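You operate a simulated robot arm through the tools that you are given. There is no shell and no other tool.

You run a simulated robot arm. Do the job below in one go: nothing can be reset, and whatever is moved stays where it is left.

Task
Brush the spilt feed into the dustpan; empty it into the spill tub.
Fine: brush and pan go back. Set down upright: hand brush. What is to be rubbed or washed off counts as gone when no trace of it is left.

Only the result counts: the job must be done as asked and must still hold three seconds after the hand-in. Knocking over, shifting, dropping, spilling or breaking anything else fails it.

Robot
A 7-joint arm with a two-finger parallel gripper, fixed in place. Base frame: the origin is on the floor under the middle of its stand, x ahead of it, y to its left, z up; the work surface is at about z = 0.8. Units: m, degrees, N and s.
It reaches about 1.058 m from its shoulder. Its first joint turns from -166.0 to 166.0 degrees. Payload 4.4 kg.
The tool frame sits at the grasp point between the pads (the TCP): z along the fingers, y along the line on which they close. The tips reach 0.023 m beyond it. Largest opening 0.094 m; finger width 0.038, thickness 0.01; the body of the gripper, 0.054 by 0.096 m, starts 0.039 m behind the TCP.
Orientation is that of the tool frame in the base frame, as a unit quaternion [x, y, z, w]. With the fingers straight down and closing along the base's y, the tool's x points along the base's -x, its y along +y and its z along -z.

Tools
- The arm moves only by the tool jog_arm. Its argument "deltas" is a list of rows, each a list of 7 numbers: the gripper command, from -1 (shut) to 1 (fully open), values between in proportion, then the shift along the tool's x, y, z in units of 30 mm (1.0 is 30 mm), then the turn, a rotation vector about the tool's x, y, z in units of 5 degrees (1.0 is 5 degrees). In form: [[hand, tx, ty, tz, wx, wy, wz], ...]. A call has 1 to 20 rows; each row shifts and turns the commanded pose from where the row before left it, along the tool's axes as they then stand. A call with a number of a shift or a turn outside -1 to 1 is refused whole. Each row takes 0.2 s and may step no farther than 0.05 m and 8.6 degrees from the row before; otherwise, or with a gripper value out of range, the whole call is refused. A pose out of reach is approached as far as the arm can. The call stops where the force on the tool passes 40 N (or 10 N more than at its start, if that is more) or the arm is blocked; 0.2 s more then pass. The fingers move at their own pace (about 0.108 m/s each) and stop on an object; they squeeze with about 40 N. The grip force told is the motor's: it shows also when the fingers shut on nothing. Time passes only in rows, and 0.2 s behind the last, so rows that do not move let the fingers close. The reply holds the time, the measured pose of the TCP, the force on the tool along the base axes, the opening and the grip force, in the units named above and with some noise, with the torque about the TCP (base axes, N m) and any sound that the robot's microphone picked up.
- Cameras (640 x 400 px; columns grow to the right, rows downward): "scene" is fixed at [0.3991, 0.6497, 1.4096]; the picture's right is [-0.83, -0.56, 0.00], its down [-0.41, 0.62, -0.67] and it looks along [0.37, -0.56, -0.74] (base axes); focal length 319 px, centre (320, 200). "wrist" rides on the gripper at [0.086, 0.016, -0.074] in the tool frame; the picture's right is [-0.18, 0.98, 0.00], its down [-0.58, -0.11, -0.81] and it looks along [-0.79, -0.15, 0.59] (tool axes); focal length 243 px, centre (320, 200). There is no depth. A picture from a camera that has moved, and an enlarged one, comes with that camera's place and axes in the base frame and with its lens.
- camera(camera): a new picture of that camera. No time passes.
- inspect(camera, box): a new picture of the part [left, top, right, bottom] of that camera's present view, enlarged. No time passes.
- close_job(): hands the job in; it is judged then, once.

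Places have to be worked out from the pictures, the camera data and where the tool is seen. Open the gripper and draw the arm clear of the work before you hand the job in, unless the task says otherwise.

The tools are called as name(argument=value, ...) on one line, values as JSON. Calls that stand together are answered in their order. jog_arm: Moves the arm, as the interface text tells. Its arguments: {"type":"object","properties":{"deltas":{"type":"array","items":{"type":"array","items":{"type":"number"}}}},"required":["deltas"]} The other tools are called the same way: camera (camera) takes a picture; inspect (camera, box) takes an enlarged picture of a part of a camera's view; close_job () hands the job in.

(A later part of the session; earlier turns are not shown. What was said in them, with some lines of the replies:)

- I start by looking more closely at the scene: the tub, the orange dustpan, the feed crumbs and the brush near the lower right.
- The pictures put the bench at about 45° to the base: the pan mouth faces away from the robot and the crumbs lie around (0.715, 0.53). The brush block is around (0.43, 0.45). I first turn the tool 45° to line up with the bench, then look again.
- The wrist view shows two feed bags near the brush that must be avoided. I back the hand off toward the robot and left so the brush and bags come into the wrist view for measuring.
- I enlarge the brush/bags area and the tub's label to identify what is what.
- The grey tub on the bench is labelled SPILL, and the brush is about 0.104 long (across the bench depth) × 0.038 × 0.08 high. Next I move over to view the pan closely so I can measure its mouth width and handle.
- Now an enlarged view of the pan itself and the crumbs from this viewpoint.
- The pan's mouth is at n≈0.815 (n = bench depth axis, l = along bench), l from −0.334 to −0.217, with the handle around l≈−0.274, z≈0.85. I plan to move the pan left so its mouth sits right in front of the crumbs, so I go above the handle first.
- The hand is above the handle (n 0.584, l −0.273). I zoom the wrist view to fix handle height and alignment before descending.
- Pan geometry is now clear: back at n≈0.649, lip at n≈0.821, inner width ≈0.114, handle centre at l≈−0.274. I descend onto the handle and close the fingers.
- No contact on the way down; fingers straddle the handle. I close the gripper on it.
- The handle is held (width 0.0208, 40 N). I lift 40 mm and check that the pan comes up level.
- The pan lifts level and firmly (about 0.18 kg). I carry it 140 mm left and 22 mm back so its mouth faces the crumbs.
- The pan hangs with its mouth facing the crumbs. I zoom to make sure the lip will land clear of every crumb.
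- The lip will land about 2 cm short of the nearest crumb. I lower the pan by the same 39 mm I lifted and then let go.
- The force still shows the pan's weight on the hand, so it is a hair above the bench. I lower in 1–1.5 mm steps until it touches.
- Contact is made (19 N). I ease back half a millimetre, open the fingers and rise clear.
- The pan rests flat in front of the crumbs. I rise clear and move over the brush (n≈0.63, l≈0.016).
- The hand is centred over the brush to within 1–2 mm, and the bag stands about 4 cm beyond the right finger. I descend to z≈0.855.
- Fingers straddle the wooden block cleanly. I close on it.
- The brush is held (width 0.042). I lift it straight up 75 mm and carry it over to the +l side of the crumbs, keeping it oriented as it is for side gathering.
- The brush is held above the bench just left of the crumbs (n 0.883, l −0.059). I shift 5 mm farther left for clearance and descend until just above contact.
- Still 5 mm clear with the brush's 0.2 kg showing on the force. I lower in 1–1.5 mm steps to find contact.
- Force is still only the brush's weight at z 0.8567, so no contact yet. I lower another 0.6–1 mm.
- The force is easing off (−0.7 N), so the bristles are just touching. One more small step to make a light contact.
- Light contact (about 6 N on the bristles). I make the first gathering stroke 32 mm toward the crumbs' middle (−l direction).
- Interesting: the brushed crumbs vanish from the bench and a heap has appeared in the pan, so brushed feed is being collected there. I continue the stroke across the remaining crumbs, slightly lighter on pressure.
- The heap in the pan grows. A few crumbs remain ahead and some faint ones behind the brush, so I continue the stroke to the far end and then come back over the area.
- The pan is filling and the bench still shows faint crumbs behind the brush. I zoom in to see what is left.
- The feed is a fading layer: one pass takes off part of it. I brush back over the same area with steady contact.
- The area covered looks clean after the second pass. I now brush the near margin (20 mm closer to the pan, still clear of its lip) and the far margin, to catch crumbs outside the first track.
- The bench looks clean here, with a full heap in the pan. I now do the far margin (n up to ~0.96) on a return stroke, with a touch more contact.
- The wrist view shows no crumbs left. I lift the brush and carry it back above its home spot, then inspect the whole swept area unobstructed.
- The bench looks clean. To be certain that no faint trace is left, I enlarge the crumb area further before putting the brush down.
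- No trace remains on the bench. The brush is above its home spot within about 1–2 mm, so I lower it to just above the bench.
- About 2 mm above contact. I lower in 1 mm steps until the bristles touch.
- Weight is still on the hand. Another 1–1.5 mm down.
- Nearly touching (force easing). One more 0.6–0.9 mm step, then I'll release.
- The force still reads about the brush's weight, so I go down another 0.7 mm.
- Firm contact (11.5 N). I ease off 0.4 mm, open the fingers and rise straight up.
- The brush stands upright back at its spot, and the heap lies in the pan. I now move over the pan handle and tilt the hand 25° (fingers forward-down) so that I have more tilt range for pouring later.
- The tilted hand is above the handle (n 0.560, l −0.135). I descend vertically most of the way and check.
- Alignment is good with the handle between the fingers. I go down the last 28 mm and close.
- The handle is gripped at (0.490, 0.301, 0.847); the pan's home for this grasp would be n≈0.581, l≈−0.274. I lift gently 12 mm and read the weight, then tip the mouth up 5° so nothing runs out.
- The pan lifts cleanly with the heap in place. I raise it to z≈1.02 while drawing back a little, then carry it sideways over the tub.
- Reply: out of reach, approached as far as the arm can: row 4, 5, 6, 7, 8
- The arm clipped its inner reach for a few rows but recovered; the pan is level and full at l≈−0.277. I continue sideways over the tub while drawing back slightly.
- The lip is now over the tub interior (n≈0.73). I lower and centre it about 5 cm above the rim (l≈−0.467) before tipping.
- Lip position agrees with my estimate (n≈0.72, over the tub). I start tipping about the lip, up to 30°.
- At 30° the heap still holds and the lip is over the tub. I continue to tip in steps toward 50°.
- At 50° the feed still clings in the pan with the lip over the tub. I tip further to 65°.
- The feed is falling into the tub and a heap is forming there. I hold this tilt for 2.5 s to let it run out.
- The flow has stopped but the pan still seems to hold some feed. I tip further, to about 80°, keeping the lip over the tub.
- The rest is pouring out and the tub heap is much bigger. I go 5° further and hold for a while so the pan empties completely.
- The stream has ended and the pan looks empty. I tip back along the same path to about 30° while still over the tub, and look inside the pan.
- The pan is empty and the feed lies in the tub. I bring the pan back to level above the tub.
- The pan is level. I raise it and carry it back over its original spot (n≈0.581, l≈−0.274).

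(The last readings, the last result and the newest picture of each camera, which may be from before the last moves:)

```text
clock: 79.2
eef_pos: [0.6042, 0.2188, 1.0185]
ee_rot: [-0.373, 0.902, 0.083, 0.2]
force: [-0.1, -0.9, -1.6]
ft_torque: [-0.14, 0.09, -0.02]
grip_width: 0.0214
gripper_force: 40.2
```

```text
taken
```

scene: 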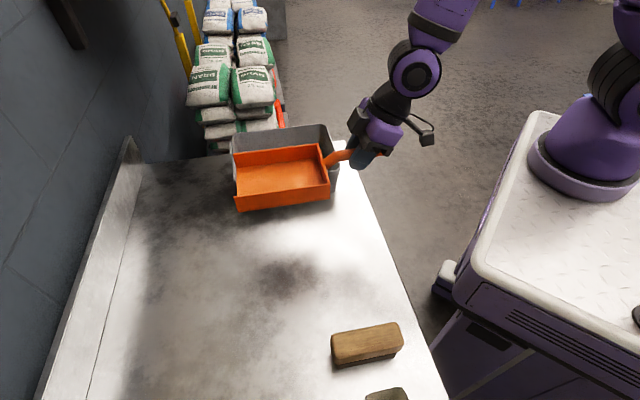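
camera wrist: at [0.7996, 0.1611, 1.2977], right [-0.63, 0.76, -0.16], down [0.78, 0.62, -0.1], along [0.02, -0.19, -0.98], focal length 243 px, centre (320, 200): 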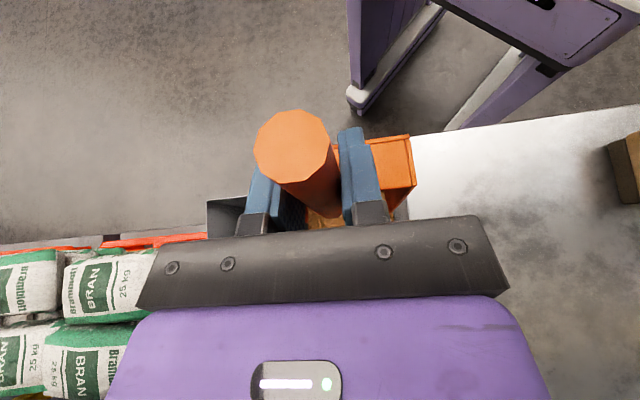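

The pan is above its home spot within about 1 mm. I lower it to a few millimetres above the bench.

jog_arm(deltas=[[-1, 0.42, -0.04, 0.82, 0, 0, 0], [-1, 0.3885, 0, 0.833, 0, 0, 0], [-1, 0.3885, 0, 0.833, 0, 0, 0], [-1, 0.3885, 0, 0.833, 0, 0, 0], [-1, 0.3885, 0, 0.833, 0, 0, 0], [-1, 0.3885, 0, 0.833, 0, 0, 0], [-1, 0, 0, 0, 0, 0, 0]])

inspect(camera="scene", box=[220, 120, 396, 270])

```text
clock: 80.8
eef_pos: [0.6031, 0.2171, 0.8522]
ee_rot: [-0.374, 0.902, 0.083, 0.2]
force: [0.2, 0.1, -1.2]
ft_torque: [-0.11, 0.11, -0.04]
grip_width: 0.0213
gripper_force: 39.8
```

```text
2.67 times, centred on (308, 195) of scene
camera zoom: at [0.3991, 0.6497, 1.4096], right [-0.83, -0.56, 0.0], down [-0.41, 0.62, -0.67], along [0.37, -0.56, -0.74], focal length 850 px, centre (352, 213)
```

zoom: 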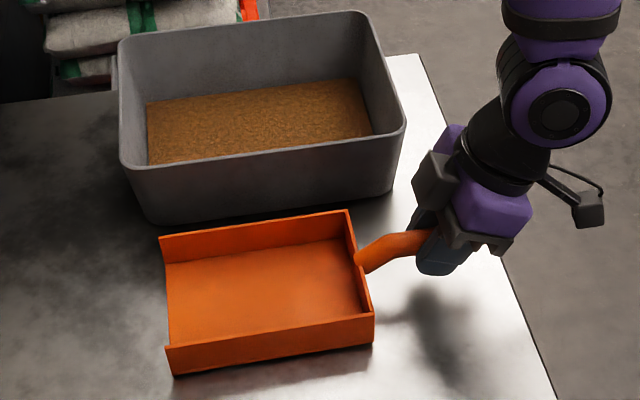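

The pan outline matches the first picture within a few pixels. I lower the last ~5 mm in small steps until contact.

jog_arm(deltas=[[-1, 0.028, 0, 0.06, 0, 0, 0], [-1, 0.021, 0, 0.045, 0, 0, 0], [-1, 0, 0, 0, 0, 0, 0]])

```text
clock: 81.6
eef_pos: [0.6043, 0.217, 0.849]
ee_rot: [-0.374, 0.902, 0.083, 0.2]
force: [-0.2, 0.2, 0.8]
ft_torque: [0.22, -0.32, 0.03]
grip_width: 0.0216
gripper_force: 40.3
```

Contact has started at the lip side (torque reversed). I lower another 1 mm so the whole pan sits down.

jog_arm(deltas=[[-1, 0.012, 0, 0.027, 0, 0, 0], [-1, 0, 0, 0, 0, 0, 0]])

```text
clock: 82.2
eef_pos: [0.6038, 0.2171, 0.8479]
ee_rot: [-0.373, 0.902, 0.083, 0.2]
force: [-0.6, -1.2, 4.4]
ft_torque: [0.9, -0.89, -0.04]
grip_width: 0.021
gripper_force: 40.3
```

The lip bears lightly (about 6 N) and the hand is within half a millimetre of the original grasp height. I lower 0.5 mm more and release.

jog_arm(deltas=[[-1, 0.007, 0, 0.015, 0, 0, 0], [-1, 0, 0, 0, 0, 0, 0], [-0.5, 0, 0, 0, 0, 0, 0], [0.2, 0, 0, 0, 0, 0, 0], [0.6, 0, 0, 0, 0, 0, 0], [0.6, 0, 0, 0, 0, 0, 0], [0.6, 0, 0, 0, 0, 0, 0]])

inspect(camera="scene", box=[220, 120, 396, 270])

camera(camera="wrist")

```text
clock: 83.8
eef_pos: [0.6036, 0.2156, 0.8481]
ee_rot: [-0.374, 0.902, 0.083, 0.2]
force: [-0.1, 1.0, 0.5]
ft_torque: [0.01, 0.0, 0.05]
grip_width: 0.0752
gripper_force: 0.0
```

```text
2.67 times, centred on (308, 195) of scene
camera zoom: at [0.3991, 0.6497, 1.4096], right [-0.83, -0.56, 0.0], down [-0.41, 0.62, -0.67], along [0.37, -0.56, -0.74], focal length 850 px, centre (352, 213)
```

zoom: 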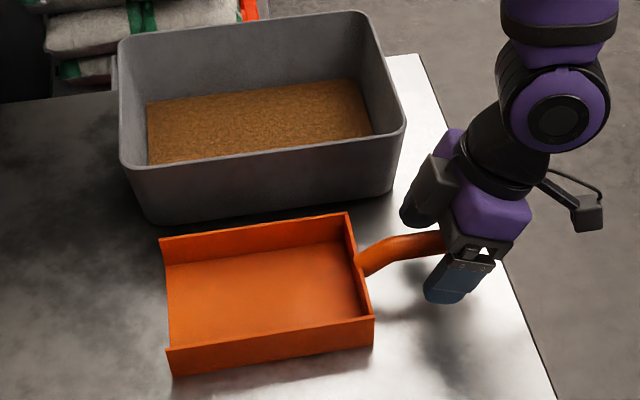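

```text
taken
camera wrist: at [0.5151, 0.1522, 0.88], right [-0.58, 0.81, 0.08], down [0.21, 0.05, 0.98], along [0.79, 0.58, -0.2], focal length 243 px, centre (320, 200)
```

wrist: 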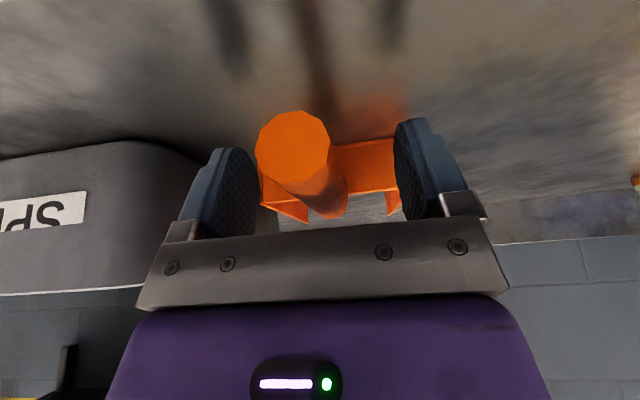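

The pan sits back at its original place, empty. I rise straight up, clear of the handle, then bring the hand upright.

jog_arm(deltas=[[0.6, -0.2, 0, -0.43, 0, 0, 0], [0.6, -0.4, 0, -0.86, 0, 0, 0], [0.6, -0.4226, 0, -0.9063, 0, 0, 0], [0.6, -0.4226, 0, -0.9063, 0, 0, 0], [0.6, -0.4226, 0, -0.9063, 0, 0, 0], [0.6, -0.4226, 0, -0.9063, 0, 0, 0], [0.6, -0.4226, 0, -0.9063, 0, 0, 0], [1, -0.4226, 0, -0.9063, 0, 0, 0], [1, 0, 0, 0, 0, 1, 0], [1, 0, 0, 0, 0, 1, 0], [1, 0, 0, 0, 0, 1, 0], [1, 0, 0, 0, 0, 1, 0], [1, 0, 0, 0, 0, 1, 0], [1, 0, 0, 0, 0, 0, 0]])

camera(camera="scene")

camera(camera="wrist")

```text
clock: 86.8
eef_pos: [0.6033, 0.2181, 1.0693]
ee_rot: [-0.383, 0.924, -0.001, 0.0]
force: [1.2, 0.0, 0.8]
ft_torque: [-0.02, 0.02, 0.05]
grip_width: 0.0937
gripper_force: 0.1
```

```text
taken
```

scene: 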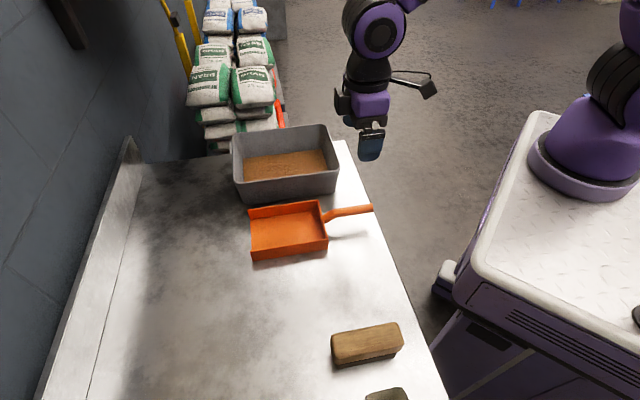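

```text
taken
camera wrist: at [0.5317, 0.1686, 1.146], right [-0.56, 0.83, 0.0], down [0.49, 0.33, 0.81], along [0.66, 0.46, -0.59], focal length 243 px, centre (320, 200)
```

wrist: 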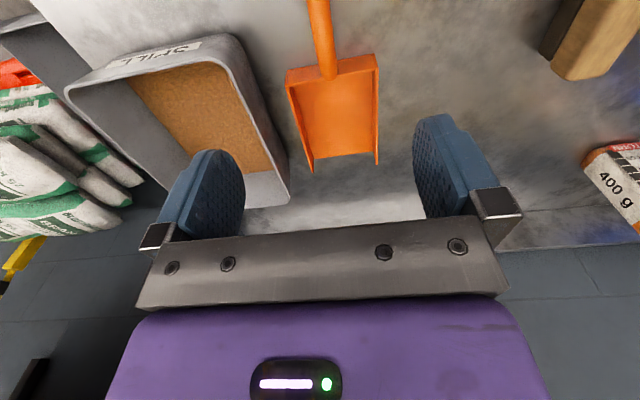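

Everything matches the initial layout, with the feed in the tub. I make a last check for traces on the bench, around the tub, in the pan and at the brush.

inspect(camera="scene", box=[120, 240, 320, 365])

inspect(camera="wrist", box=[330, 60, 522, 180])

inspect(camera="scene", box=[220, 110, 396, 270])

inspect(camera="scene", box=[300, 290, 476, 400])

```text
3.20 times, centred on (220, 302) of scene
camera zoom: at [0.3991, 0.6497, 1.4096], right [-0.83, -0.56, 0.0], down [-0.41, 0.62, -0.67], along [0.37, -0.56, -0.74], focal length 1020 px, centre (640, -128)
```

zoom: 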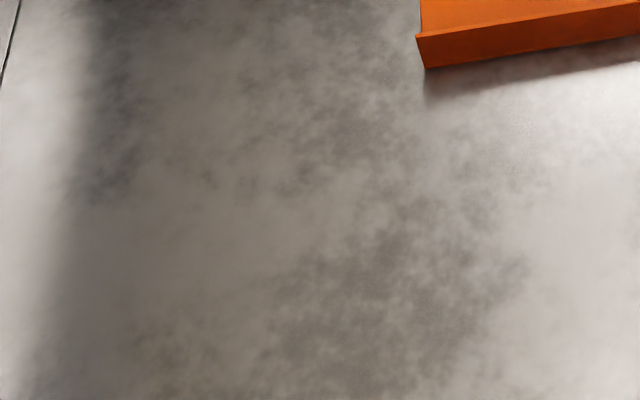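

```text
3.33 times, centred on (426, 120) of wrist
camera zoom: at [0.5317, 0.1686, 1.146], right [-0.56, 0.83, 0.0], down [0.49, 0.33, 0.81], along [0.66, 0.46, -0.59], focal length 809 px, centre (-33, 467)
```

zoom: 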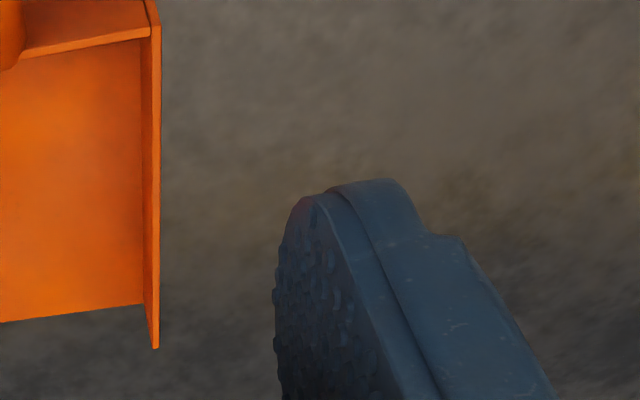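

```text
2.50 times, centred on (308, 190) of scene
camera zoom: at [0.3991, 0.6497, 1.4096], right [-0.83, -0.56, 0.0], down [-0.41, 0.62, -0.67], along [0.37, -0.56, -0.74], focal length 797 px, centre (350, 225)
```

zoom: 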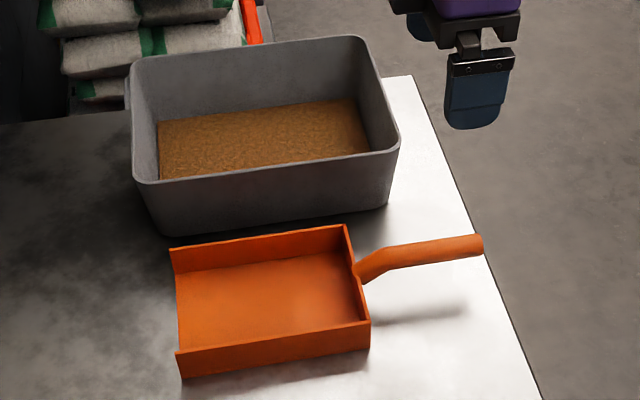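

```text
3.64 times, centred on (388, 345) of scene
camera zoom: at [0.3991, 0.6497, 1.4096], right [-0.83, -0.56, 0.0], down [-0.41, 0.62, -0.67], along [0.37, -0.56, -0.74], focal length 1160 px, centre (73, -327)
```

zoom: 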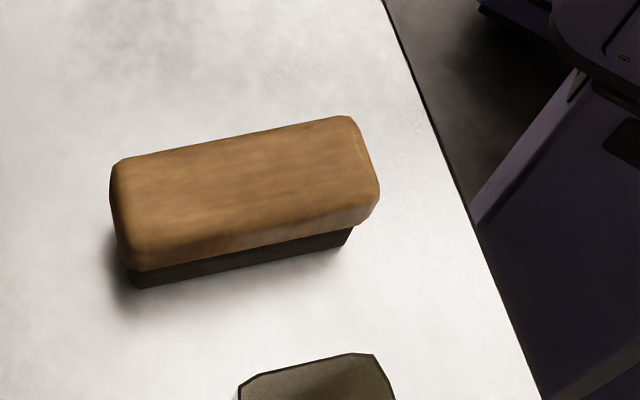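

Pan, brush and tub all match the start picture. To rule out a faint remnant I move the hand up and over so the wrist camera looks straight at the swept area.

jog_arm(deltas=[[1, 0, 0, -1, 0, 0, 0], [1, 0, 0, -1, 0, 0, 0], [1, 0, 0.9, -0.8, 0, 0, 0], [1, 0, 0.9, 0, 0, 0, 0], [1, 0, 0.9, 0, 0, 0, 0], [1, 0, 0.9, 0, 0, 0, 0], [1, 0, 0.9, 0, 0, 0, 0], [1, 0, 0.9, 0, 0, 0, 0], [1, 0, 0, 0, 0, 0, 0]])

camera(camera="wrist")

inspect(camera="wrist", box=[248, 90, 408, 190])

```text
clock: 88.8
eef_pos: [0.4892, 0.3334, 1.1536]
ee_rot: [-0.383, 0.924, 0.0, 0.001]
force: [0.5, 0.1, -0.4]
ft_torque: [-0.01, -0.02, 0.0]
grip_width: 0.0937
gripper_force: 0.1
```

```text
taken
camera wrist: at [0.4171, 0.2841, 1.2293], right [-0.57, 0.82, 0.0], down [0.49, 0.33, 0.81], along [0.67, 0.46, -0.59], focal length 243 px, centre (320, 200)
```

wrist: 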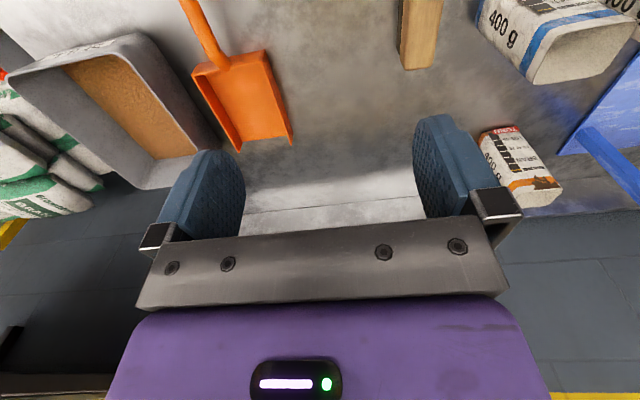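

```text
4.00 times, centred on (328, 140) of wrist
camera zoom: at [0.4171, 0.2841, 1.2293], right [-0.57, 0.82, 0.0], down [0.49, 0.33, 0.81], along [0.67, 0.46, -0.59], focal length 970 px, centre (288, 440)
```

zoom: 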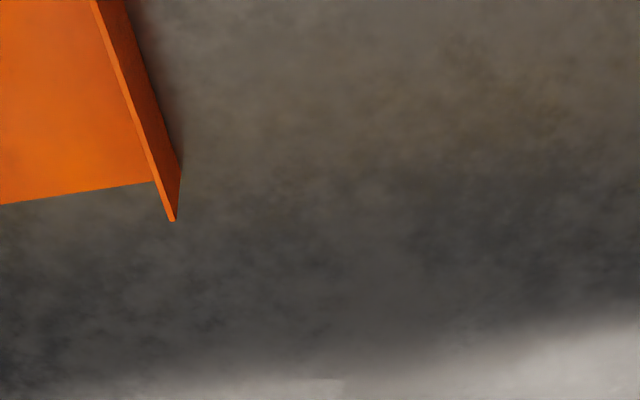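

No trace of feed is left on the bench. The feed is in the SPILL tub, the pan is empty at its place, and the brush stands upright at its spot. The gripper is open and clear, so I hand the job in.

close_job()

```text
The job is handed in.
```

The spilt feed is off the bench and in the SPILL tub, and I've handed the job in. I don't have the verdict from the judging.

- **Bench:** close-up pictures of the swept area after the last pass showed no crumbs or faint traces.
- **Dustpan:** it is empty and back within a few millimetres of where it started. I moved it in front of the crumbs while sweeping.
- **Brush:** it is standing upright, bristles down, within a few millimetres of its original spot.
- **Everything else:** the tub did not move, and I saw no sign that the feed bags had shifted. The gripper is open and the arm is raised clear of the bench.
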